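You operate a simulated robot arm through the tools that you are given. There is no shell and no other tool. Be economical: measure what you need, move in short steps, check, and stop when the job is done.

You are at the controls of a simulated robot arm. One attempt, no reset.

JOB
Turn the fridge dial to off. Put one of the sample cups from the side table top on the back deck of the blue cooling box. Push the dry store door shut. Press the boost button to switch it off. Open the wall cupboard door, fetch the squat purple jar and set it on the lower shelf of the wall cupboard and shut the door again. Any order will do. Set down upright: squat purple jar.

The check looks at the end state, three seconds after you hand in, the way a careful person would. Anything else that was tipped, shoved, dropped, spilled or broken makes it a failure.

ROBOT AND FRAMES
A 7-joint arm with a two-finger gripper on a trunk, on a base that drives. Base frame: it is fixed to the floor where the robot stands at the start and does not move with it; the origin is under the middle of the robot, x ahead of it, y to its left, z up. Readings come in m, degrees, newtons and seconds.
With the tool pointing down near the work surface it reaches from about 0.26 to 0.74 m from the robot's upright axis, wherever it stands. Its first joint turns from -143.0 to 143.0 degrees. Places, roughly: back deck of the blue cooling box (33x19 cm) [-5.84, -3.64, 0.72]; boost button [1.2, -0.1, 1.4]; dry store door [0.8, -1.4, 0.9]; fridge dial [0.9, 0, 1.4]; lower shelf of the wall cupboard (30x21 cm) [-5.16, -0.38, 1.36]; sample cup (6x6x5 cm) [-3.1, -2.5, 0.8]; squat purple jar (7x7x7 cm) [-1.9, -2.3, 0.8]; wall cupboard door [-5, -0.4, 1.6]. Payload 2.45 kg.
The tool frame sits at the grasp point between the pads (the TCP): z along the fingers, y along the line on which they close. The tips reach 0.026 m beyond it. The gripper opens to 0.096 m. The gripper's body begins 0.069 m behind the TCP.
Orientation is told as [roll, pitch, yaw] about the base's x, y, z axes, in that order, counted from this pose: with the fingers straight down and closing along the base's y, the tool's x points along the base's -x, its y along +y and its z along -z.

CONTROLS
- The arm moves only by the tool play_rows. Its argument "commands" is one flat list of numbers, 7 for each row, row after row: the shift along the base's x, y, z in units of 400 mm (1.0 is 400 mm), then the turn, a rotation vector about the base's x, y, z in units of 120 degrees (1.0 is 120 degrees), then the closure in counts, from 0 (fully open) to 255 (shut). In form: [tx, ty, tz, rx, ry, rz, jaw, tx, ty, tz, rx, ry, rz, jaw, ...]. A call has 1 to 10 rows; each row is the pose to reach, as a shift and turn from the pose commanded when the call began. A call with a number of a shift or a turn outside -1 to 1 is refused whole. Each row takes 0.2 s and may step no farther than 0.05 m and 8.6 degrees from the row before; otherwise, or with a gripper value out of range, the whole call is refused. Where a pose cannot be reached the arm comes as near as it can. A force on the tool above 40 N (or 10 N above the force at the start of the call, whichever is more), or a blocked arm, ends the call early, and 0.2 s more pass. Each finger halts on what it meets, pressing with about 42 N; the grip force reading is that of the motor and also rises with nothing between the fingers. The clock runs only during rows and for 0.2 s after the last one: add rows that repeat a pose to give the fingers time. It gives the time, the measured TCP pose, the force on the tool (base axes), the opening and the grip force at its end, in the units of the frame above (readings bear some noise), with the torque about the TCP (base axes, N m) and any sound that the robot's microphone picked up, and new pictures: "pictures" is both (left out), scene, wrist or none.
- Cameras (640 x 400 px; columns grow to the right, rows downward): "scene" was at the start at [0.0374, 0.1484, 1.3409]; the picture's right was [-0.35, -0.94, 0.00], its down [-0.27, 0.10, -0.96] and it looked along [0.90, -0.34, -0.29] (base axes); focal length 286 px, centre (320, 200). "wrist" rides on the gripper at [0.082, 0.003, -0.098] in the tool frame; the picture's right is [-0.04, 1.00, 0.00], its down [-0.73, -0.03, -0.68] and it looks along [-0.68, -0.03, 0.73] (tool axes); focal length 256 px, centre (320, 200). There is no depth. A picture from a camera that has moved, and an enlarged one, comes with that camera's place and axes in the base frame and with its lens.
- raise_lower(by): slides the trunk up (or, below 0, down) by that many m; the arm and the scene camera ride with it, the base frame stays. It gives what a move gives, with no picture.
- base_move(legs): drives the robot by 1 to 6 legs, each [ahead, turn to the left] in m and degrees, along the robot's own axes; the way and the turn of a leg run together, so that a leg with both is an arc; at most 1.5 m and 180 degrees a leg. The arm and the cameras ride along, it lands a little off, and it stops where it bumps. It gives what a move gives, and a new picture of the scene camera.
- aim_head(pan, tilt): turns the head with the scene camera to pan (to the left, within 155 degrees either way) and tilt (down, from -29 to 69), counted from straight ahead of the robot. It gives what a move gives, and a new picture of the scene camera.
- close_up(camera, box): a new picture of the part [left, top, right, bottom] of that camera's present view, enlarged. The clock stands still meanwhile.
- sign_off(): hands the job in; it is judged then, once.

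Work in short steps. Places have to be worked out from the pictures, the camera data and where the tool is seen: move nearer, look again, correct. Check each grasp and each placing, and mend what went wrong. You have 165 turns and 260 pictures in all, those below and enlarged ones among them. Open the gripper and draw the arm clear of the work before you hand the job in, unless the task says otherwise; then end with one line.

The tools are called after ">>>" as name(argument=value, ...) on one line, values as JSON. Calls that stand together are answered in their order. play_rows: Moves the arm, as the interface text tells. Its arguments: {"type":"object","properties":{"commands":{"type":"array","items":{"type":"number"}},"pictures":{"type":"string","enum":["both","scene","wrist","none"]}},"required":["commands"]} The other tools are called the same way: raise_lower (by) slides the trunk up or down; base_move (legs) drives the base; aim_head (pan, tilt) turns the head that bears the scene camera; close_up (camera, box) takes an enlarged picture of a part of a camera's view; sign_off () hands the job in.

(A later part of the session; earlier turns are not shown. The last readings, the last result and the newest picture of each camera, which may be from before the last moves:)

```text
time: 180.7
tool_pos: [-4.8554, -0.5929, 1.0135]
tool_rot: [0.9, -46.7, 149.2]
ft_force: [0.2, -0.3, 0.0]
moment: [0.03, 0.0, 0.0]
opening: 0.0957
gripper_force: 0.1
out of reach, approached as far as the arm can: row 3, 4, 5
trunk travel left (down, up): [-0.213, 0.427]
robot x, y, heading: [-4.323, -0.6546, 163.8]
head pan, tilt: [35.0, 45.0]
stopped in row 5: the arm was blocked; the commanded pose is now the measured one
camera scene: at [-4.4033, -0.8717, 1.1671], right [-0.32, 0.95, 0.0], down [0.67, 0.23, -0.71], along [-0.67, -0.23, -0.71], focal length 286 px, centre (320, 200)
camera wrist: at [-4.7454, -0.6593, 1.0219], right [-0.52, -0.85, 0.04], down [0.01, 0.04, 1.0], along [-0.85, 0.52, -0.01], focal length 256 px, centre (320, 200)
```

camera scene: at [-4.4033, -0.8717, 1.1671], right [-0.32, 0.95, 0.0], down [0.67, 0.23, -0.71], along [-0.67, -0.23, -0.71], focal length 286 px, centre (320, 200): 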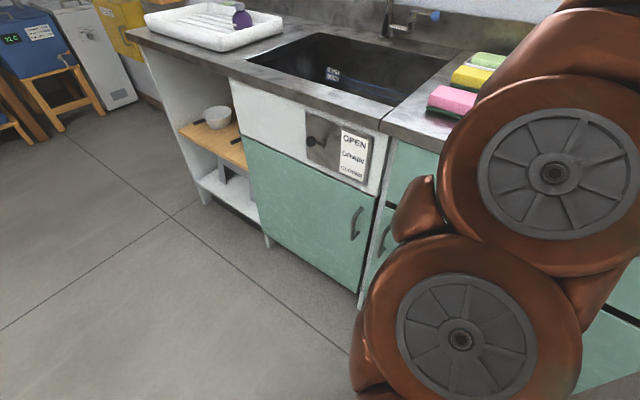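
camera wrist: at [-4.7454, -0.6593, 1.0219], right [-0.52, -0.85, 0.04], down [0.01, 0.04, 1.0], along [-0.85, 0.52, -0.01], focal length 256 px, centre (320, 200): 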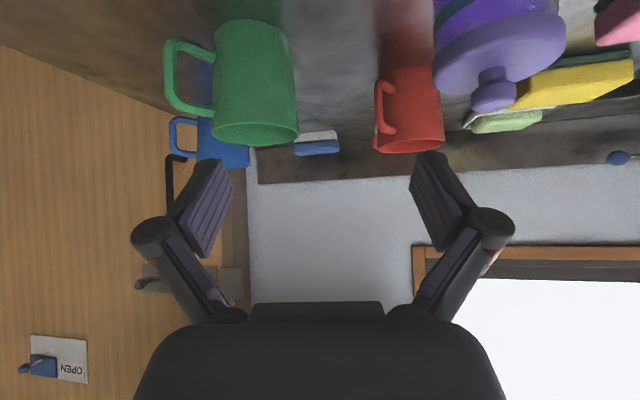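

The arm is too folded here. Back the base up 0.15 m to give it room, then retry.

>>> base_move(legs=[[-0.15, 0]])

>>> play_rows(commands=[0, -0.04, 0.02, 0, 0, 0, 0, 0, -0.1, 0.02, 0, 0, 0, 0, -0.04, -0.17, 0.0, 0, 0, 0.02, 0, -0.09, -0.23, 0.0, 0, 0, 0.05, 0, -0.14, -0.25, 0.0, 0, 0, 0.08, 0, -0.19, -0.25, 0.0, 0, 0, 0.11, 0])

```text
time: 182.1
tool_pos: [-4.7075, -0.6358, 1.0155]
tool_rot: [1.1, -46.8, 149.0]
ft_force: [0.6, 0.6, -0.2]
moment: [0.0, -0.02, -0.04]
opening: 0.0959
gripper_force: 0.1
trunk travel left (down, up): [-0.213, 0.427]
robot x, y, heading: [-4.1778, -0.699, 163.7]
head pan, tilt: [35.0, 45.0]
camera scene: at [-4.257, -0.9146, 1.1671], right [-0.32, 0.95, 0.0], down [0.67, 0.23, -0.71], along [-0.67, -0.23, -0.71], focal length 286 px, centre (320, 200)
```

scene: 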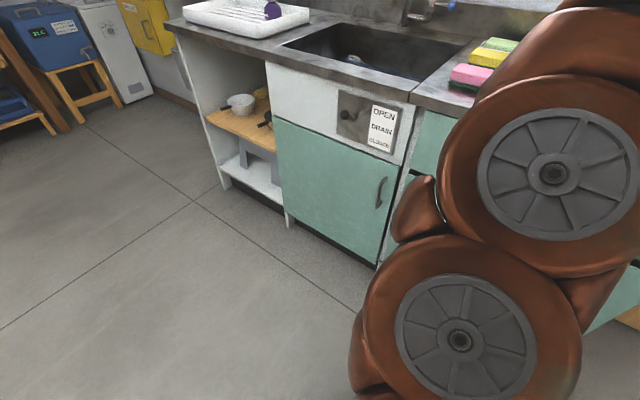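

```text
time: 183.4
tool_pos: [-4.786, -0.7366, 1.0149]
tool_rot: [1.0, -46.8, 162.4]
ft_force: [1.1, 0.2, -0.4]
moment: [0.01, -0.01, 0.0]
opening: 0.0958
gripper_force: 0.1
trunk travel left (down, up): [-0.213, 0.427]
robot x, y, heading: [-4.1769, -0.6987, 163.6]
head pan, tilt: [35.0, 45.0]
camera scene: at [-4.257, -0.9147, 1.167], right [-0.32, 0.95, 0.0], down [0.67, 0.23, -0.71], along [-0.67, -0.23, -0.71], focal length 286 px, centre (320, 200)
camera wrist: at [-4.6633, -0.7758, 1.0231], right [-0.32, -0.95, 0.04], down [0.01, 0.04, 1.0], along [-0.95, 0.32, -0.01], focal length 256 px, centre (320, 200)
```

scene: 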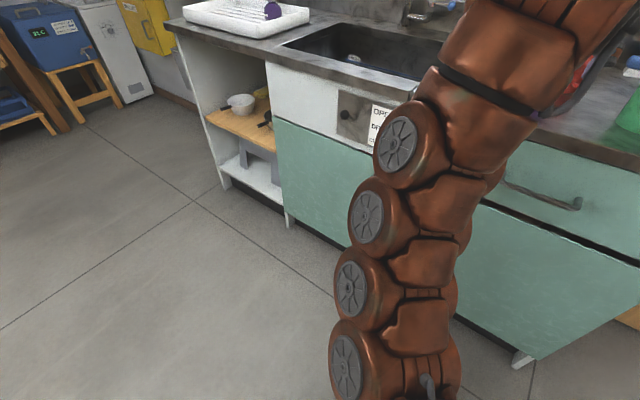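
wrist: 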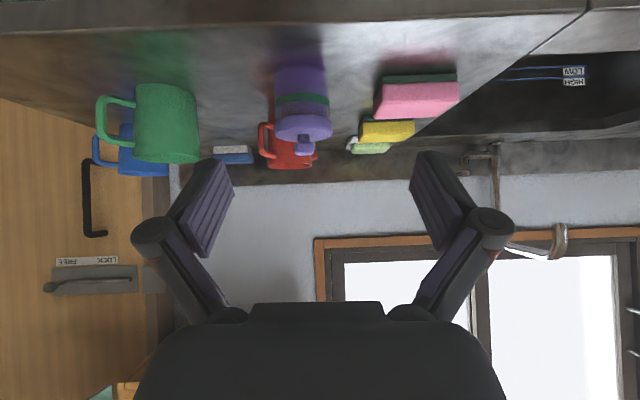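

The jar is clearly seen: centre ≈ (-4.928, -0.672). Align laterally, lower to z 0.935, advance around the jar.

>>> play_rows(commands=[0.007, 0.023, -0.07, 0, 0, 0, 0, 0.015, 0.0465, -0.14, 0, 0, 0, 0, 0.015, 0.0465, -0.2, 0, 0, 0, 0, -0.07, 0.073, -0.2, 0, 0, 0, 0, -0.156, 0.1, -0.2, 0, 0, 0, 0, -0.242, 0.128, -0.2, 0, 0, 0, 0, -0.3, 0.146, -0.2, 0, 0, 0, 0])

```text
time: 185.1
tool_pos: [-4.9044, -0.6774, 0.9348]
tool_rot: [0.9, -46.9, 162.4]
ft_force: [0.8, 0.4, 0.5]
moment: [0.0, 0.04, -0.05]
opening: 0.0962
gripper_force: 0.1
out of reach, approached as far as the arm can: row 3
trunk travel left (down, up): [-0.213, 0.427]
robot x, y, heading: [-4.1769, -0.6999, 163.5]
head pan, tilt: [35.0, 45.0]
camera scene: at [-4.2568, -0.9148, 1.167], right [-0.32, 0.95, 0.0], down [0.67, 0.23, -0.71], along [-0.67, -0.23, -0.71], focal length 286 px, centre (320, 200)
camera wrist: at [-4.7831, -0.7173, 0.9421], right [-0.32, -0.95, 0.04], down [0.01, 0.04, 1.0], along [-0.95, 0.32, -0.01], focal length 256 px, centre (320, 200)
```

scene: 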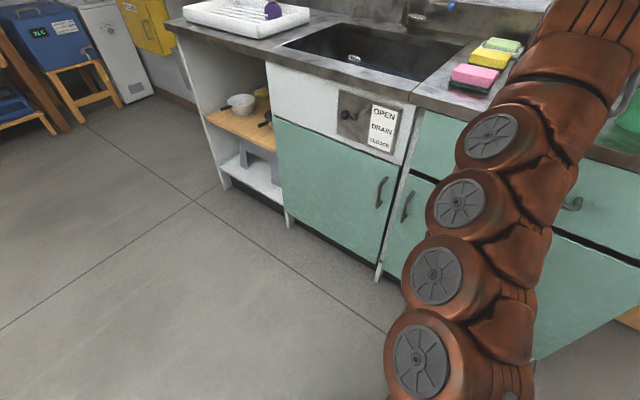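
wrist: 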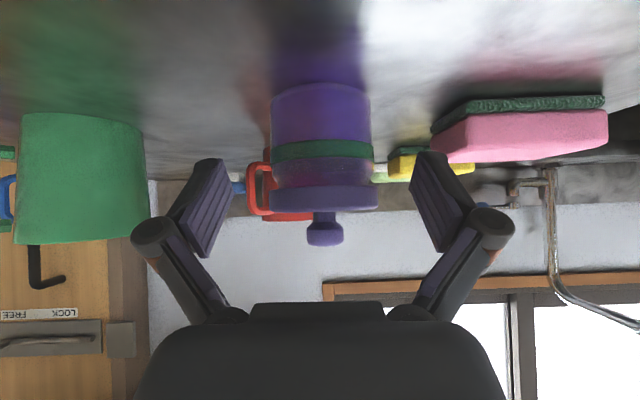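

Jar centred, ~2 cm ahead of the TCP. Advance 2 cm, lower to 0.918 and close.

>>> play_rows(commands=[-0.025, 0.008, -0.02, 0, 0, 0, 0, -0.048, 0.015, -0.0425, 0, 0, 0, 0, -0.048, 0.015, -0.0425, 0, 0, 0, 255, -0.048, 0.015, -0.0425, 0, 0, 0, 255, -0.048, 0.015, -0.0425, 0, 0, 0, 255, -0.048, 0.015, -0.0425, 0, 0, 0, 255, -0.048, 0.015, -0.0425, 0, 0, 0, 255], pictures="wrist")

```text
time: 186.7
tool_pos: [-4.9241, -0.6708, 0.9181]
tool_rot: [1.1, -46.8, 162.3]
ft_force: [0.8, 0.1, 1.8]
moment: [0.02, 0.07, 0.01]
opening: 0.0563
gripper_force: 42.0
trunk travel left (down, up): [-0.213, 0.427]
robot x, y, heading: [-4.1793, -0.7012, 163.8]
head pan, tilt: [35.0, 45.0]
camera wrist: at [-4.8024, -0.711, 0.9265], right [-0.32, -0.95, 0.04], down [0.01, 0.04, 1.0], along [-0.95, 0.32, -0.01], focal length 256 px, centre (320, 200)
```

wrist: 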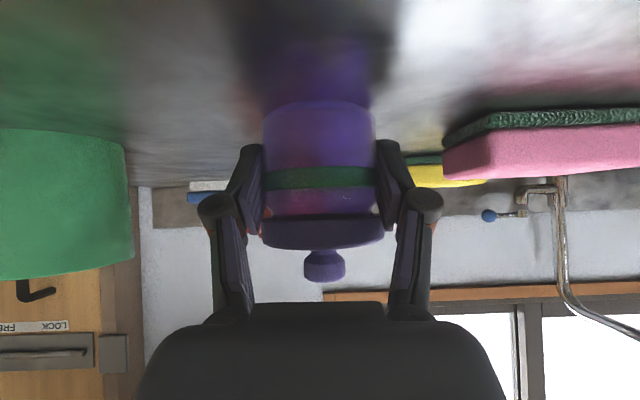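

Jar gripped on its body. Lift it straight up, then raise the trunk.

>>> play_rows(commands=[0, 0, 0.03, 0, 0, 0, 255, 0, 0, 0.1, 0, 0, 0, 255, 0.03, -0.009, 0.18, 0, 0, 0, 255, 0.06, -0.018, 0.24, 0, 0, 0, 255], pictures="wrist")

>>> raise_lower(by=0.42)

>>> aim_head(pan=5, tilt=10)

```text
time: 187.7
tool_pos: [-4.8998, -0.6786, 1.0153]
tool_rot: [1.0, -46.9, 162.2]
ft_force: [0.3, -0.9, -1.6]
moment: [0.0, -0.04, -0.05]
opening: 0.0563
gripper_force: 41.6
trunk travel left (down, up): [-0.213, 0.427]
robot x, y, heading: [-4.1733, -0.6983, 163.4]
head pan, tilt: [35.0, 45.0]
camera wrist: at [-4.7778, -0.7184, 1.0237], right [-0.32, -0.95, 0.04], down [0.01, 0.04, 1.0], along [-0.95, 0.32, -0.01], focal length 256 px, centre (320, 200)
```

wrist: 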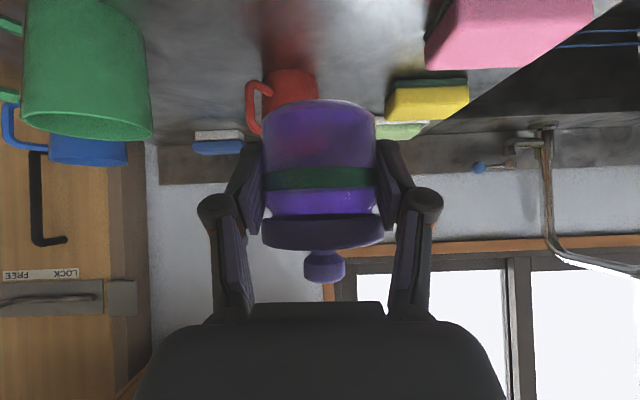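

```text
refused: 0.42 is not a number from -0.4 to 0.4
```

```text
time: 188.7
tool_pos: [-4.9001, -0.6789, 1.0154]
tool_rot: [1.1, -46.9, 162.3]
ft_force: [0.4, 0.1, -0.4]
moment: [0.02, -0.05, -0.01]
opening: 0.0561
gripper_force: 42.2
trunk travel left (down, up): [-0.213, 0.427]
robot x, y, heading: [-4.1782, -0.6994, 163.8]
head pan, tilt: [5.0, 10.0]
camera scene: at [-4.2712, -0.8703, 1.2219], right [0.2, 0.98, 0.0], down [0.17, -0.03, -0.98], along [-0.97, 0.19, -0.17], focal length 286 px, centre (320, 200)
```

scene: 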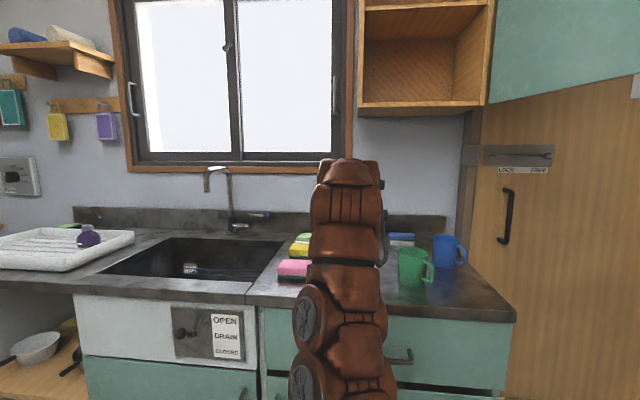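

>>> raise_lower(by=0.4)

>>> play_rows(commands=[0.057, 0.088, 0.015, 0, 0, 0, 255, 0.114, 0.175, 0.03, 0, 0, 0, 255, 0.17, 0.263, 0.045, 0, 0, 0, 255, 0.227, 0.35, 0.06, 0, 0, 0, 255, 0.284, 0.438, 0.075, 0, 0, 0, 255])

```text
time: 192.5
tool_pos: [-4.8996, -0.6787, 1.416]
tool_rot: [1.1, -46.9, 162.4]
ft_force: [-0.4, -0.1, -2.0]
moment: [0.0, -0.02, -0.01]
opening: 0.0565
gripper_force: 41.2
trunk travel left (down, up): [-0.613, 0.027]
robot x, y, heading: [-4.177, -0.6983, 163.6]
head pan, tilt: [5.0, 10.0]
```

```text
time: 193.7
tool_pos: [-4.7858, -0.5036, 1.4447]
tool_rot: [1.0, -46.8, 162.4]
ft_force: [-0.7, -0.2, -1.9]
moment: [-0.01, -0.07, 0.01]
opening: 0.0565
gripper_force: 42.1
trunk travel left (down, up): [-0.613, 0.027]
robot x, y, heading: [-4.1779, -0.7019, 163.7]
head pan, tilt: [5.0, 10.0]
camera scene: at [-4.2714, -0.8704, 1.622], right [0.2, 0.98, 0.0], down [0.17, -0.03, -0.98], along [-0.97, 0.2, -0.17], focal length 286 px, centre (320, 200)
camera wrist: at [-4.6635, -0.5428, 1.4524], right [-0.32, -0.95, 0.04], down [0.01, 0.04, 1.0], along [-0.95, 0.32, -0.01], focal length 256 px, centre (320, 200)
```

scene: 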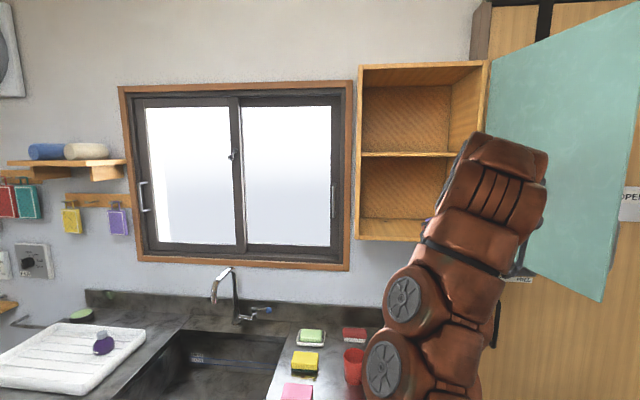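
wrist: 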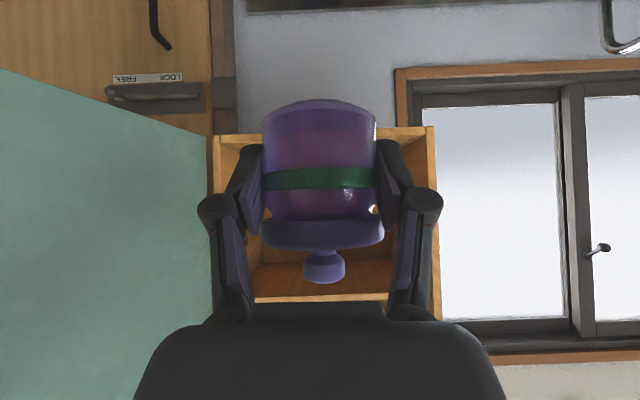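

Jar is centred on the compartment and clears its floor by ~5 cm. Drive forward 0.22 m.

>>> base_move(legs=[[0.22, 0]])

>>> play_rows(commands=[0, 0, 0, 0, 0, 0, 255], pictures="wrist")

```text
time: 195.4
tool_pos: [-4.9981, -0.4404, 1.444]
tool_rot: [1.1, -46.8, 162.3]
ft_force: [-0.6, -0.4, -0.8]
moment: [-0.02, -0.03, 0.0]
opening: 0.0562
gripper_force: 41.3
trunk travel left (down, up): [-0.613, 0.027]
robot x, y, heading: [-4.3894, -0.6378, 163.5]
head pan, tilt: [5.0, 10.0]
camera scene: at [-4.4829, -0.8079, 1.622], right [0.2, 0.98, 0.0], down [0.17, -0.03, -0.98], along [-0.97, 0.19, -0.17], focal length 286 px, centre (320, 200)
```

scene: 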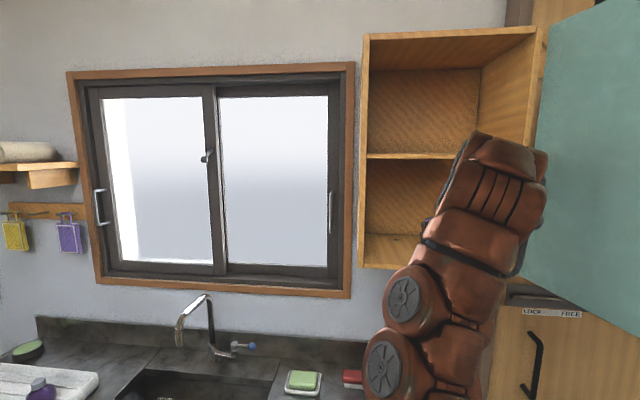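

```text
time: 195.8
tool_pos: [-4.9975, -0.4412, 1.4454]
tool_rot: [1.2, -46.9, 162.3]
ft_force: [-0.3, 0.2, -0.5]
moment: [0.0, -0.03, -0.01]
opening: 0.0564
gripper_force: 41.3
trunk travel left (down, up): [-0.613, 0.027]
robot x, y, heading: [-4.389, -0.64, 163.6]
head pan, tilt: [5.0, 10.0]
camera wrist: at [-4.8758, -0.4808, 1.4526], right [-0.32, -0.95, 0.04], down [0.01, 0.04, 1.0], along [-0.95, 0.32, -0.01], focal length 256 px, centre (320, 200)
```

wrist: 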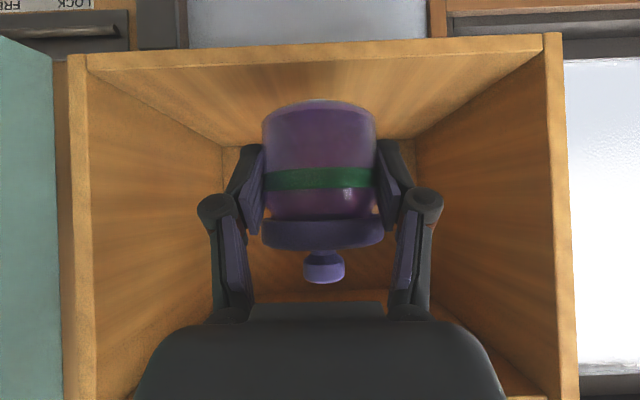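

Compartment floor z≈1.365, front plane ~4 cm beyond the jar. Lower 2 cm, advance 11.5 cm into the compartment.

>>> play_rows(commands=[0, 0, -0.05, 0, 0, 0, 255, -0.07, 0.022, -0.05, 0, 0, 0, 255, -0.14, 0.044, -0.05, 0, 0, 0, 255, -0.21, 0.066, -0.05, 0, 0, 0, 255, -0.274, 0.087, -0.05, 0, 0, 0, 255])

```text
time: 197.0
tool_pos: [-5.109, -0.4046, 1.4231]
tool_rot: [1.4, -46.8, 162.2]
ft_force: [-0.2, -1.1, -1.4]
moment: [0.0, -0.02, -0.01]
opening: 0.056
gripper_force: 42.3
trunk travel left (down, up): [-0.613, 0.027]
robot x, y, heading: [-4.3856, -0.6366, 163.7]
head pan, tilt: [5.0, 10.0]
camera scene: at [-4.4835, -0.8062, 1.622], right [0.2, 0.98, 0.0], down [0.17, -0.04, -0.98], along [-0.97, 0.19, -0.17], focal length 286 px, centre (320, 200)
camera wrist: at [-4.9872, -0.4444, 1.4314], right [-0.32, -0.95, 0.04], down [0.01, 0.04, 1.0], along [-0.95, 0.32, -0.01], focal length 256 px, centre (320, 200)
```

scene: 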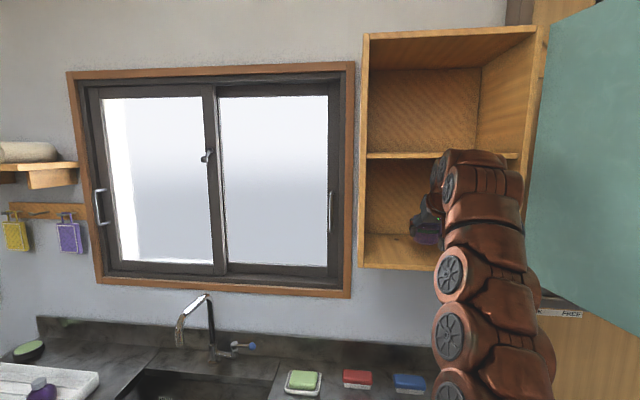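
wrist: 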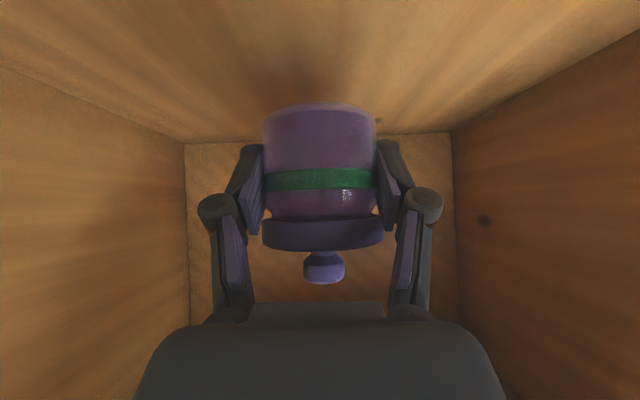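

Jar is inside. Lower slowly until it touches the shelf.

>>> play_rows(commands=[0, 0, -0.03, 0, 0, 0, 255, 0, 0, -0.045, 0, 0, 0, 255, 0, 0, -0.055, 0, 0, 0, 255, 0, 0, -0.0625, 0, 0, 0, 255, 0, 0, -0.07, 0, 0, 0, 255, 0, 0, -0.0775, 0, 0, 0, 255], pictures="wrist")

```text
time: 198.4
tool_pos: [-5.1071, -0.4068, 1.3929]
tool_rot: [1.1, -46.8, 162.3]
ft_force: [0.1, 0.0, -2.7]
moment: [0.01, -0.02, 0.01]
opening: 0.0562
gripper_force: 41.8
trunk travel left (down, up): [-0.613, 0.027]
robot x, y, heading: [-4.3896, -0.6371, 163.7]
head pan, tilt: [5.0, 10.0]
camera wrist: at [-4.9855, -0.446, 1.4006], right [-0.32, -0.95, 0.04], down [0.01, 0.04, 1.0], along [-0.95, 0.32, -0.01], focal length 256 px, centre (320, 200)
```

wrist: 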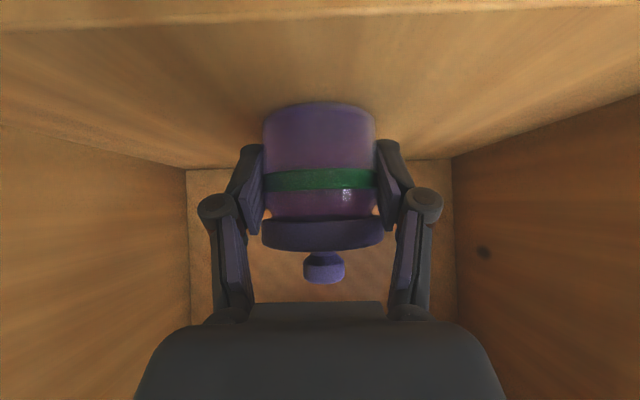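

>>> play_rows(commands=[0, 0, -0.0075, 0, 0, 0, 255, 0, 0, -0.015, 0, 0, 0, 255, 0, 0, -0.0225, 0, 0, 0, 255, 0, 0, -0.03, 0, 0, 0, 255, 0, 0, -0.0375, 0, 0, 0, 255], pictures="none")

```text
time: 199.6
tool_pos: [-5.1064, -0.4069, 1.3819]
tool_rot: [1.2, -47.1, 162.2]
ft_force: [-1.2, -3.2, 32.0]
moment: [0.44, 0.03, 0.04]
opening: 0.0566
gripper_force: 42.2
trunk travel left (down, up): [-0.613, 0.027]
robot x, y, heading: [-4.3887, -0.6361, 163.7]
head pan, tilt: [5.0, 10.0]
```

Firm contact. Ease up 3 mm, open, and withdraw horizontally.

>>> play_rows(commands=[0, 0, 0.008, 0, 0, 0, 255, 0, 0, 0.008, 0, 0, 0, 60, 0, 0, 0.008, 0, 0, 0, 0, 0, 0, 0.008, 0, 0, 0, 0, 0.05, -0.016, 0.012, 0, 0, 0, 0, 0.12, -0.038, 0.02, 0, 0, 0, 0, 0.2, -0.063, 0.03, 0, 0, 0, 0, 0.28, -0.089, 0.04, 0, 0, 0, 0])

```text
time: 201.4
tool_pos: [-4.9949, -0.4419, 1.394]
tool_rot: [1.0, -46.9, 162.2]
ft_force: [-1.1, 0.1, -0.2]
moment: [-0.02, -0.03, 0.0]
opening: 0.0958
gripper_force: 0.0
trunk travel left (down, up): [-0.613, 0.027]
robot x, y, heading: [-4.3883, -0.6363, 163.5]
head pan, tilt: [5.0, 10.0]
camera scene: at [-4.4833, -0.8078, 1.622], right [0.2, 0.98, 0.0], down [0.17, -0.03, -0.98], along [-0.97, 0.19, -0.17], focal length 286 px, centre (320, 200)
camera wrist: at [-4.8726, -0.482, 1.4029], right [-0.32, -0.95, 0.04], down [0.01, 0.04, 1.0], along [-0.95, 0.32, -0.01], focal length 256 px, centre (320, 200)
```

scene: 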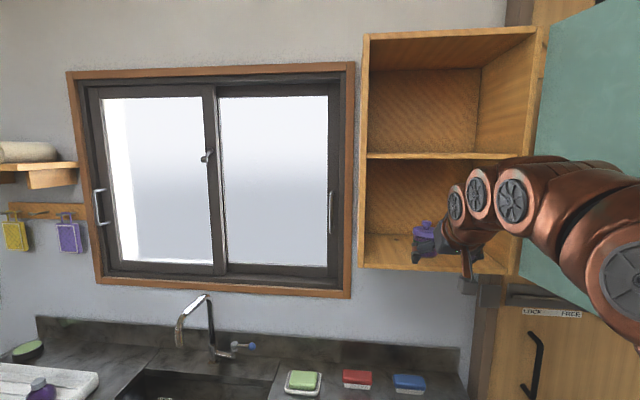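
wrist: 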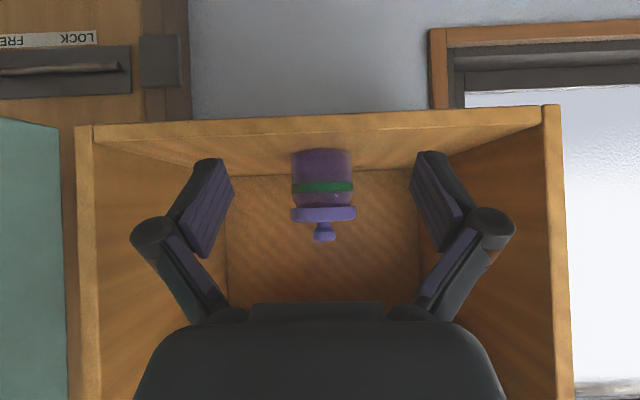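

The jar stands upright on the lower shelf. Now shut the door: back out, close the gripper, swing the base right so the tool gets to the door's outer side.

>>> base_move(legs=[[-0.35, 0]])

>>> play_rows(commands=[0, 0, 0.05, 0, 0, 0, 255, 0, 0, 0.1, 0, 0, 0, 255, 0, 0, 0.15, 0, 0, 0, 255, 0, 0, 0.2, 0, 0, 0, 255, 0, 0, 0.2, 0, 0, 0, 255])

```text
time: 203.6
tool_pos: [-4.6609, -0.5407, 1.3935]
tool_rot: [1.1, -46.8, 162.3]
ft_force: [-0.7, 0.8, -0.6]
moment: [-0.02, -0.04, 0.05]
opening: 0.0958
gripper_force: 0.0
trunk travel left (down, up): [-0.613, 0.027]
robot x, y, heading: [-4.0554, -0.7359, 163.9]
head pan, tilt: [5.0, 10.0]
camera scene: at [-4.1488, -0.9059, 1.622], right [0.2, 0.98, 0.0], down [0.17, -0.03, -0.98], along [-0.97, 0.19, -0.17], focal length 286 px, centre (320, 200)
```

scene: 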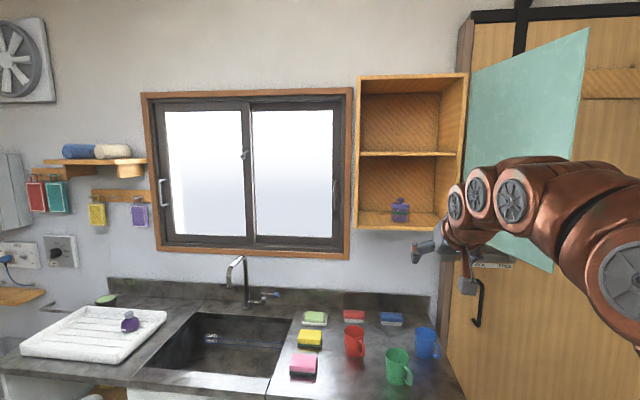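

```text
time: 204.8
tool_pos: [-4.6602, -0.5399, 1.4758]
tool_rot: [1.1, -46.9, 162.5]
ft_force: [0.0, -0.2, 0.5]
moment: [-0.05, -0.01, 0.0]
opening: 0.0
gripper_force: 16.8
trunk travel left (down, up): [-0.613, 0.027]
robot x, y, heading: [-4.0553, -0.7373, 163.5]
head pan, tilt: [5.0, 10.0]
camera scene: at [-4.1487, -0.906, 1.622], right [0.2, 0.98, 0.0], down [0.17, -0.03, -0.98], along [-0.97, 0.19, -0.17], focal length 286 px, centre (320, 200)
camera wrist: at [-4.5384, -0.5794, 1.4838], right [-0.32, -0.95, 0.04], down [0.01, 0.04, 1.0], along [-0.95, 0.32, -0.01], focal length 256 px, centre (320, 200)
```

scene: 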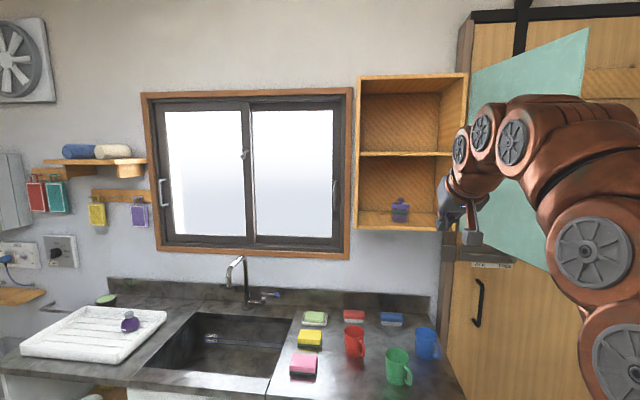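
wrist: 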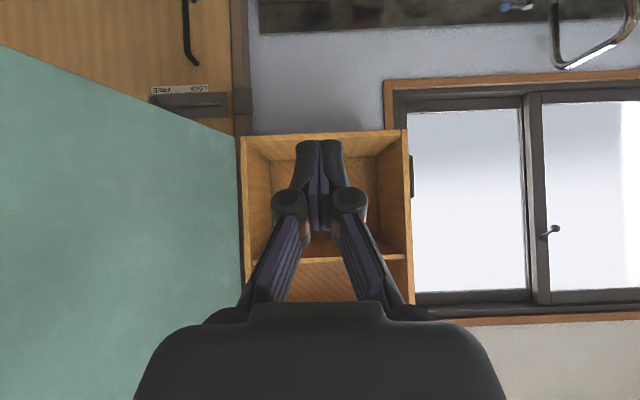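

Door edge ≈ (-4.64, -0.29). Turn right 32°, keeping clear of the edge.

>>> base_move(legs=[[0, -34]])

>>> aim_head(pan=30, tilt=15)

```text
time: 206.9
tool_pos: [-4.4372, -0.2274, 1.4759]
tool_rot: [1.1, -46.8, 127.4]
ft_force: [-0.6, 1.0, 0.4]
moment: [-0.02, 0.0, -0.01]
opening: 0.0
gripper_force: 28.5
trunk travel left (down, up): [-0.613, 0.027]
robot x, y, heading: [-4.0554, -0.7358, 128.8]
head pan, tilt: [5.0, 10.0]
camera scene: at [-4.2294, -0.8209, 1.622], right [0.72, 0.69, 0.0], down [0.12, -0.13, -0.98], along [-0.68, 0.71, -0.17], focal length 286 px, centre (320, 200)
```

scene: 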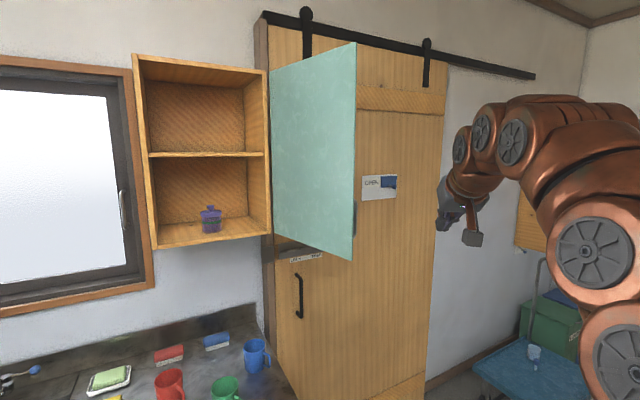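

```text
time: 207.8
tool_pos: [-4.4386, -0.2275, 1.4761]
tool_rot: [1.1, -46.9, 127.3]
ft_force: [-0.5, 0.0, -0.6]
moment: [0.01, 0.04, 0.01]
opening: 0.0
gripper_force: 28.5
trunk travel left (down, up): [-0.613, 0.027]
robot x, y, heading: [-4.054, -0.74, 128.7]
head pan, tilt: [30.0, 15.0]
camera scene: at [-4.2522, -0.854, 1.6139], right [0.37, 0.93, 0.0], down [0.24, -0.09, -0.97], along [-0.9, 0.35, -0.26], focal length 286 px, centre (320, 200)
```

scene: 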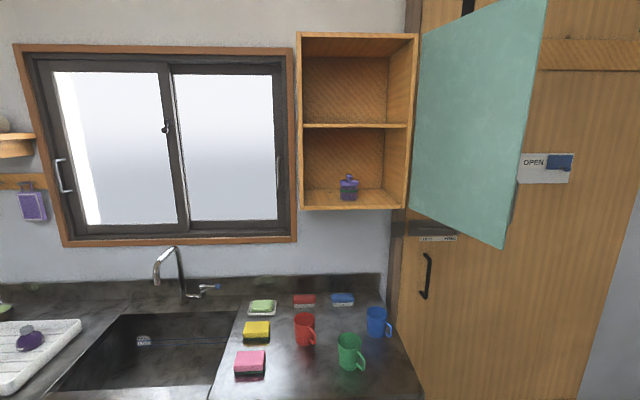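

Now drive forward 0.25 m past the door's outer side, then turn left to sweep the door closed.

>>> base_move(legs=[[0.25, 0]])

>>> base_move(legs=[[0, 25]])

```text
time: 209.6
tool_pos: [-4.5965, -0.0298, 1.4766]
tool_rot: [1.1, -47.0, 127.3]
ft_force: [0.5, -0.5, 0.0]
moment: [-0.02, 0.0, -0.04]
opening: 0.0001
gripper_force: 28.8
trunk travel left (down, up): [-0.613, 0.027]
robot x, y, heading: [-4.211, -0.5363, 128.8]
head pan, tilt: [30.0, 15.0]
camera scene: at [-4.4102, -0.6561, 1.6139], right [0.36, 0.93, 0.0], down [0.24, -0.09, -0.97], along [-0.9, 0.35, -0.26], focal length 286 px, centre (320, 200)
```

scene: 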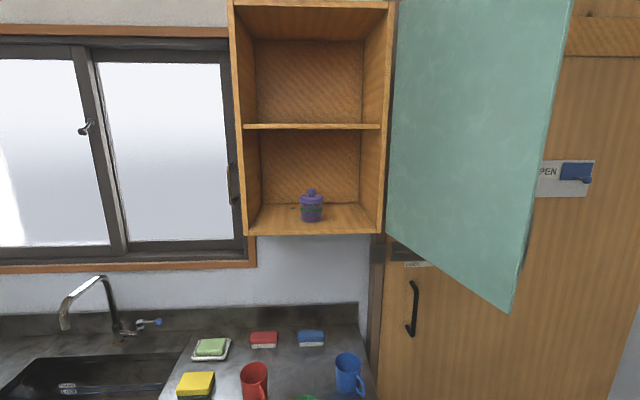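

```text
time: 211.3
tool_pos: [-4.7738, -0.237, 1.4767]
tool_rot: [1.1, -46.9, 152.1]
ft_force: [0.4, 0.1, 0.5]
moment: [0.02, 0.02, -0.04]
opening: 0.0
gripper_force: 28.4
trunk travel left (down, up): [-0.613, 0.027]
robot x, y, heading: [-4.2127, -0.539, 153.8]
head pan, tilt: [30.0, 15.0]
camera scene: at [-4.3422, -0.728, 1.6139], right [-0.06, 1.0, 0.0], down [0.26, 0.02, -0.97], along [-0.96, -0.06, -0.26], focal length 286 px, centre (320, 200)
```

scene: 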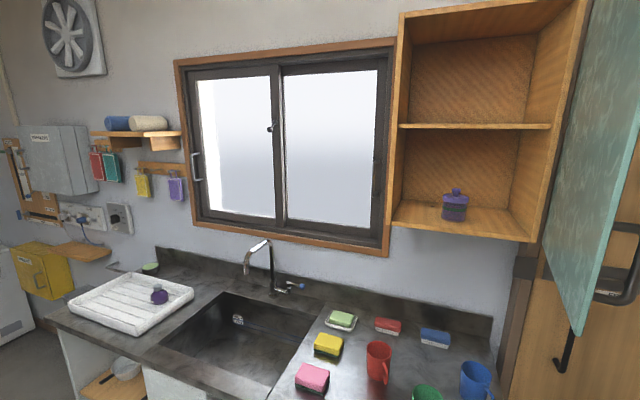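

The door swings closed with the turn. Continue left 20°.

>>> base_move(legs=[[0, 18]])

>>> aim_head(pan=0, tilt=10)

```text
time: 212.7
tool_pos: [-4.8383, -0.4235, 1.4761]
tool_rot: [1.1, -46.9, 170.0]
ft_force: [-0.9, 0.4, 0.1]
moment: [-0.01, 0.03, 0.02]
opening: 0.0
gripper_force: 28.5
trunk travel left (down, up): [-0.613, 0.027]
robot x, y, heading: [-4.2144, -0.534, 171.2]
head pan, tilt: [30.0, 15.0]
camera scene: at [-4.2774, -0.7587, 1.6139], right [-0.36, 0.93, 0.0], down [0.24, 0.09, -0.97], along [-0.9, -0.35, -0.26], focal length 286 px, centre (320, 200)
```

scene: 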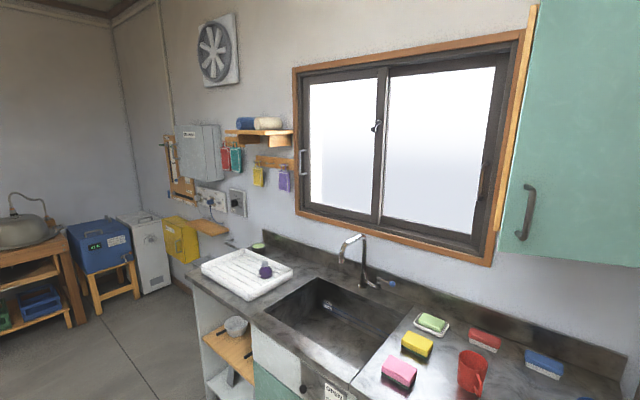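

```text
time: 213.7
tool_pos: [-4.8381, -0.4242, 1.4752]
tool_rot: [1.0, -47.0, 169.9]
ft_force: [0.3, -0.6, -0.1]
moment: [0.0, -0.02, -0.01]
opening: 0.0
gripper_force: 28.5
trunk travel left (down, up): [-0.613, 0.027]
robot x, y, heading: [-4.2131, -0.5387, 171.2]
head pan, tilt: [0.0, 10.0]
camera scene: at [-4.2824, -0.7108, 1.622], right [0.15, 0.99, 0.0], down [0.17, -0.03, -0.98], along [-0.97, 0.15, -0.17], focal length 286 px, centre (320, 200)
```

scene: 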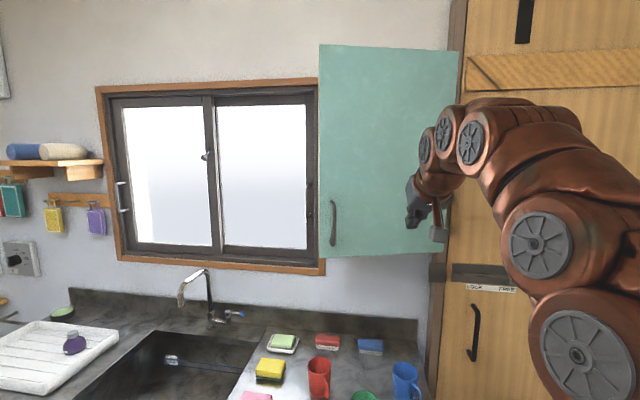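

The door is almost shut. Shift the fingertips in front of the handle side, then push it home.

>>> play_rows(commands=[-0.04, -0.08, 0.02, 0, 0, 0, 255, -0.09, -0.16, 0.05, 0, 0, 0, 255, -0.15, -0.22, 0.08, 0, 0, 0, 255, -0.2, -0.25, 0.1, 0, 0, 0, 255], pictures="both")

```text
time: 214.7
tool_pos: [-4.8953, -0.5091, 1.5002]
tool_rot: [1.2, -46.8, 170.1]
ft_force: [0.6, 0.2, -0.2]
moment: [-0.01, 0.02, 0.0]
opening: 0.0
gripper_force: 28.1
out of reach, approached as far as the arm can: row 3, 4
trunk travel left (down, up): [-0.613, 0.027]
robot x, y, heading: [-4.2124, -0.5372, 171.2]
head pan, tilt: [0.0, 10.0]
camera scene: at [-4.2821, -0.7107, 1.622], right [0.15, 0.99, 0.0], down [0.17, -0.03, -0.98], along [-0.97, 0.15, -0.17], focal length 286 px, centre (320, 200)
camera wrist: at [-4.7696, -0.5323, 1.5086], right [-0.19, -0.98, 0.04], down [0.0, 0.04, 1.0], along [-0.98, 0.19, -0.01], focal length 256 px, centre (320, 200)
```

scene: 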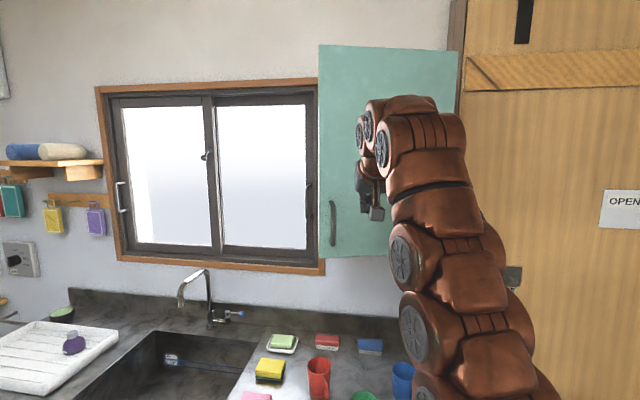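
wrist: 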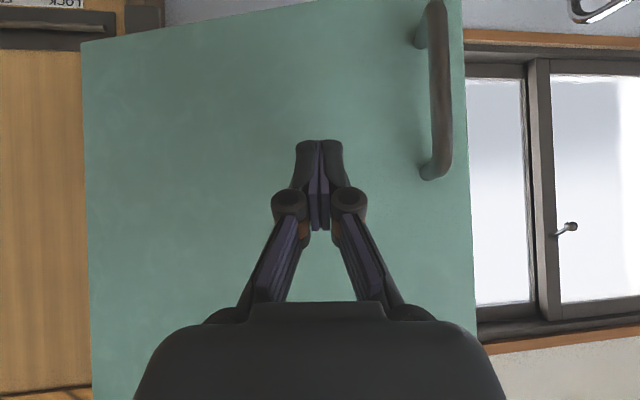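

>>> base_move(legs=[[0.09, 0]])

>>> play_rows(commands=[-0.03, 0.007, 0, 0, 0, 0, 255, -0.06, 0.014, 0, 0, 0, 0, 255, -0.085, 0.021, 0, 0, 0, 0, 255, -0.11, 0.028, 0, 0, 0, 0, 255, -0.135, 0.035, 0, 0, 0, 0, 255, -0.16, 0.042, 0, 0, 0, 0, 255, -0.185, 0.049, 0, 0, 0, 0, 255], pictures="both")

```text
time: 215.8
tool_pos: [-4.9842, -0.494, 1.5012]
tool_rot: [1.0, -46.8, 169.8]
ft_force: [1.3, -0.4, 0.5]
moment: [0.01, 0.02, 0.0]
opening: 0.0
gripper_force: 28.7
trunk travel left (down, up): [-0.613, 0.027]
robot x, y, heading: [-4.3037, -0.5249, 171.6]
head pan, tilt: [0.0, 10.0]
camera scene: at [-4.3725, -0.697, 1.622], right [0.15, 0.99, 0.0], down [0.17, -0.03, -0.98], along [-0.97, 0.15, -0.17], focal length 286 px, centre (320, 200)
```

scene: 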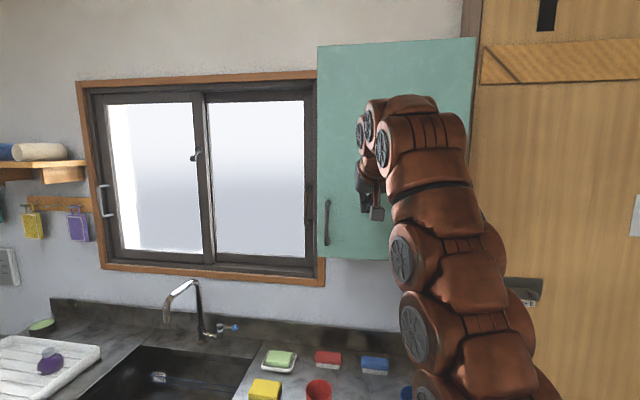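

```text
time: 217.4
tool_pos: [-5.0112, -0.4696, 1.4732]
tool_rot: [1.3, -47.9, 169.8]
ft_force: [34.5, -3.7, 18.0]
moment: [0.21, 0.27, -0.35]
opening: 0.0
gripper_force: 28.7
out of reach, approached as far as the arm can: row 1, 2, 3, 4, 5, 6, 7
trunk travel left (down, up): [-0.613, 0.027]
robot x, y, heading: [-4.3013, -0.5247, 171.2]
head pan, tilt: [0.0, 10.0]
camera scene: at [-4.3637, -0.6974, 1.6232], right [0.15, 0.99, 0.0], down [0.17, -0.03, -0.99], along [-0.97, 0.15, -0.17], focal length 286 px, centre (320, 200)
camera wrist: at [-4.8845, -0.4933, 1.4787], right [-0.19, -0.98, 0.04], down [0.02, 0.04, 1.0], along [-0.98, 0.19, 0.01], focal length 256 px, centre (320, 200)
```

scene: 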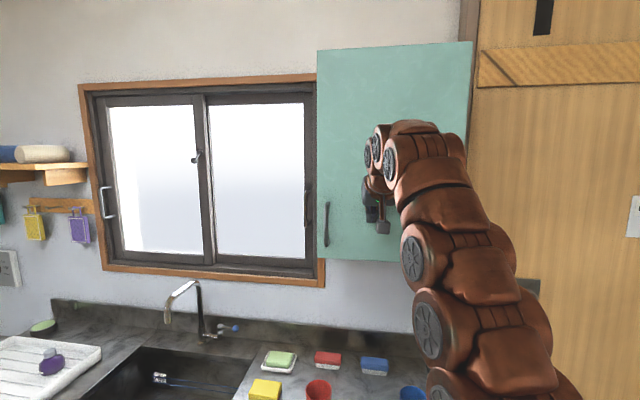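
wrist: 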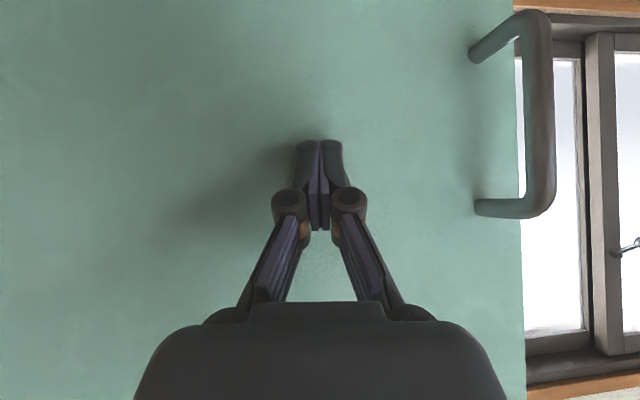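

Firm resistance (34 N). Withdraw and inspect the door for any gap.

>>> play_rows(commands=[0.05, -0.012, 0.01, 0, 0, 0, 255, 0.12, -0.03, 0.02, 0, 0, 0, 255, 0.2, -0.05, 0.02, 0, 0, 0, 255, 0.28, -0.07, 0.02, 0, 0, 0, 255], pictures="none")

>>> base_move(legs=[[-0.3, 0]])

>>> close_up(camera="scene", box=[300, 60, 480, 260])

```text
time: 218.4
tool_pos: [-4.9088, -0.4989, 1.4695]
tool_rot: [1.1, -46.8, 169.8]
ft_force: [-1.0, 0.2, -0.7]
moment: [0.02, -0.03, -0.01]
opening: 0.0
gripper_force: 28.0
trunk travel left (down, up): [-0.613, 0.027]
robot x, y, heading: [-4.3027, -0.5228, 171.0]
head pan, tilt: [0.0, 10.0]
```

```text
time: 220.4
tool_pos: [-4.6127, -0.5431, 1.4702]
tool_rot: [1.2, -47.0, 169.8]
ft_force: [0.1, -0.5, 0.3]
moment: [0.01, 0.01, -0.02]
opening: 0.0
gripper_force: 28.4
trunk travel left (down, up): [-0.613, 0.027]
robot x, y, heading: [-4.0049, -0.5715, 171.1]
head pan, tilt: [0.0, 10.0]
camera scene: at [-4.0775, -0.7426, 1.622], right [0.16, 0.99, 0.0], down [0.17, -0.03, -0.98], along [-0.97, 0.15, -0.17], focal length 286 px, centre (320, 200)
```

scene: 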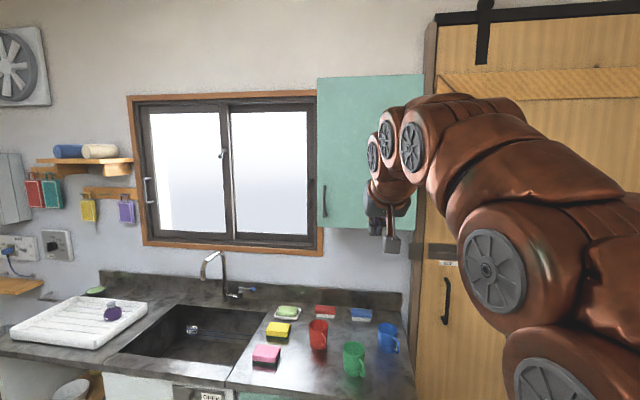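

```text
2.00 times, centred on (390, 160) of scene
camera zoom: at [-4.0775, -0.7426, 1.622], right [0.16, 0.99, 0.0], down [0.17, -0.03, -0.98], along [-0.97, 0.15, -0.17], focal length 571 px, centre (180, 280)
```

zoom: 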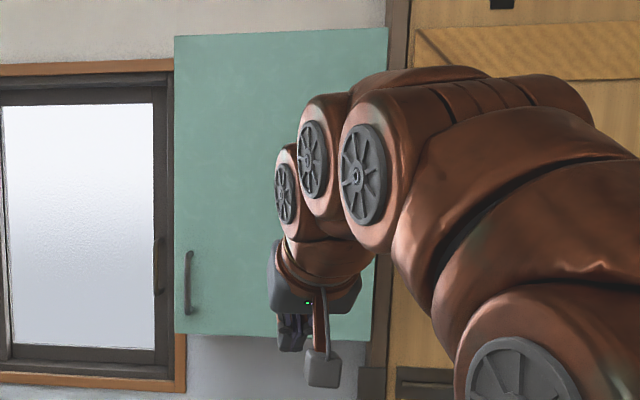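

The door looks shut; I'll confirm from another angle on the way. Fold the tool down for travel to the sample cups, which seem to be near the far (window) side of the second side table.

>>> play_rows(commands=[0.05, -0.009, 0, -0.0115, -0.064, 0, 0, 0.1, -0.018, 0, -0.023, -0.128, 0, 0, 0.15, -0.027, 0, -0.0345, -0.192, 0, 0, 0.2, -0.036, 0, -0.046, -0.256, 0, 0, 0.25, -0.045, 0, -0.0575, -0.32, 0, 0, 0.295, -0.053, 0, -0.069, -0.384, 0, 0], pictures="none")

>>> raise_lower(by=-0.25)

>>> base_move(legs=[[0, 95], [1.1, 0]])

```text
time: 221.8
tool_pos: [-4.4468, -0.5946, 1.3385]
tool_rot: [1.1, -1.9, 169.7]
ft_force: [0.8, 0.8, -0.1]
moment: [-0.12, 0.05, 0.01]
opening: 0.096
gripper_force: 0.1
out of reach, approached as far as the arm can: row 3, 4, 5, 6
trunk travel left (down, up): [-0.613, 0.027]
robot x, y, heading: [-4.0078, -0.5677, 171.0]
head pan, tilt: [0.0, 10.0]
```

```text
time: 224.4
tool_pos: [-4.4464, -0.596, 1.0889]
tool_rot: [0.9, -2.0, 169.7]
ft_force: [-0.2, -0.8, -0.7]
moment: [0.05, -0.02, 0.04]
opening: 0.096
gripper_force: 0.1
trunk travel left (down, up): [-0.363, 0.277]
robot x, y, heading: [-4.0071, -0.5723, 171.2]
head pan, tilt: [0.0, 10.0]
```

```text
time: 234.1
tool_pos: [-3.9758, -2.0929, 1.0895]
tool_rot: [1.0, -2.0, -94.0]
ft_force: [0.4, 0.0, 0.8]
moment: [-0.01, -0.01, 0.01]
opening: 0.096
gripper_force: 0.1
trunk travel left (down, up): [-0.363, 0.277]
robot x, y, heading: [-4.0492, -1.6632, -92.7]
head pan, tilt: [0.0, 10.0]
camera scene: at [-3.8713, -1.7098, 1.372], right [-1.0, 0.05, 0.0], down [0.01, 0.17, -0.98], along [-0.05, -0.98, -0.17], focal length 286 px, centre (320, 200)
```

scene: 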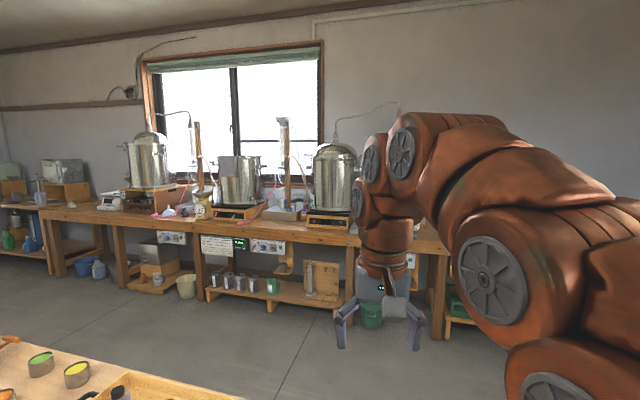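

Cups with coloured samples show at the lower left. First glance back at the cupboard door, and at the cups.

>>> aim_head(pan=-135, tilt=0)

>>> close_up(camera="scene", box=[220, 100, 420, 260])

>>> aim_head(pan=50, tilt=35)

```text
time: 236.2
tool_pos: [-3.9762, -2.094, 1.0898]
tool_rot: [1.0, -2.0, -94.0]
ft_force: [0.7, 0.1, 0.6]
moment: [-0.01, -0.02, 0.01]
opening: 0.0959
gripper_force: 0.0
trunk travel left (down, up): [-0.363, 0.277]
robot x, y, heading: [-4.0531, -1.6595, -92.8]
head pan, tilt: [-135.0, 0.0]
camera scene: at [-3.9276, -1.5504, 1.3881], right [0.74, 0.67, 0.0], down [0.0, 0.0, -1.0], along [-0.67, 0.74, 0.0], focal length 286 px, centre (320, 200)
```

scene: 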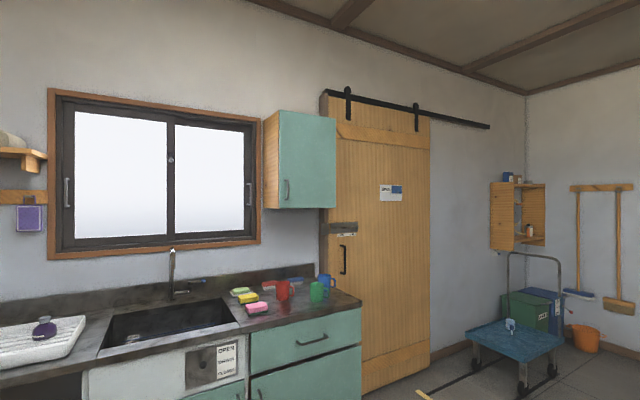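

```text
2.50 times, centred on (320, 180) of scene
camera zoom: at [-3.9276, -1.5504, 1.3881], right [0.74, 0.67, 0.0], down [0.0, 0.0, -1.0], along [-0.67, 0.74, 0.0], focal length 714 px, centre (320, 250)
```

zoom: 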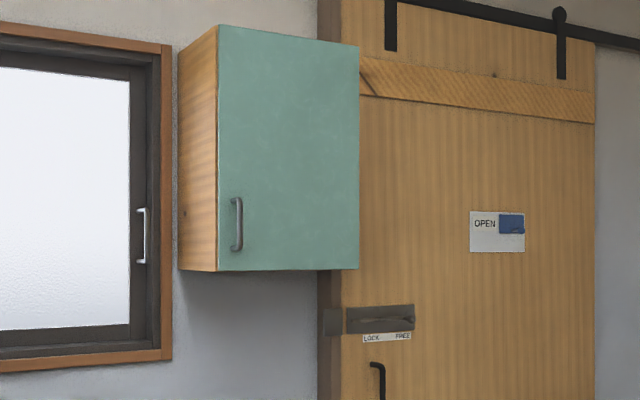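

```text
time: 239.0
tool_pos: [-3.9767, -2.0924, 1.0897]
tool_rot: [0.9, -1.9, -93.9]
ft_force: [-0.1, 0.7, 1.0]
moment: [0.0, 0.0, 0.0]
opening: 0.0958
gripper_force: 0.0
trunk travel left (down, up): [-0.363, 0.277]
robot x, y, heading: [-4.0495, -1.6571, -92.7]
head pan, tilt: [50.0, 35.0]
camera scene: at [-3.8022, -1.6766, 1.3319], right [-0.68, -0.73, 0.0], down [-0.42, 0.39, -0.82], along [0.6, -0.56, -0.57], focal length 286 px, centre (320, 200)
```

scene: 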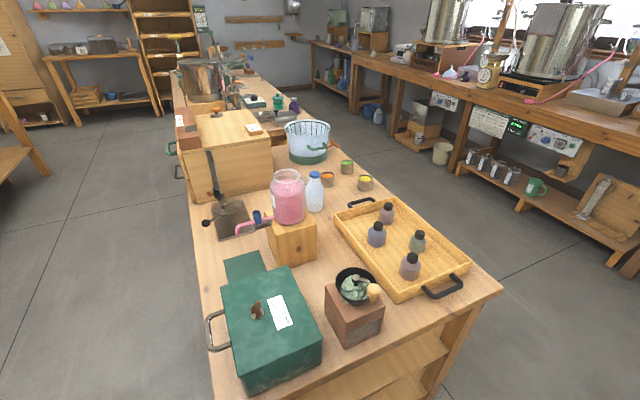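

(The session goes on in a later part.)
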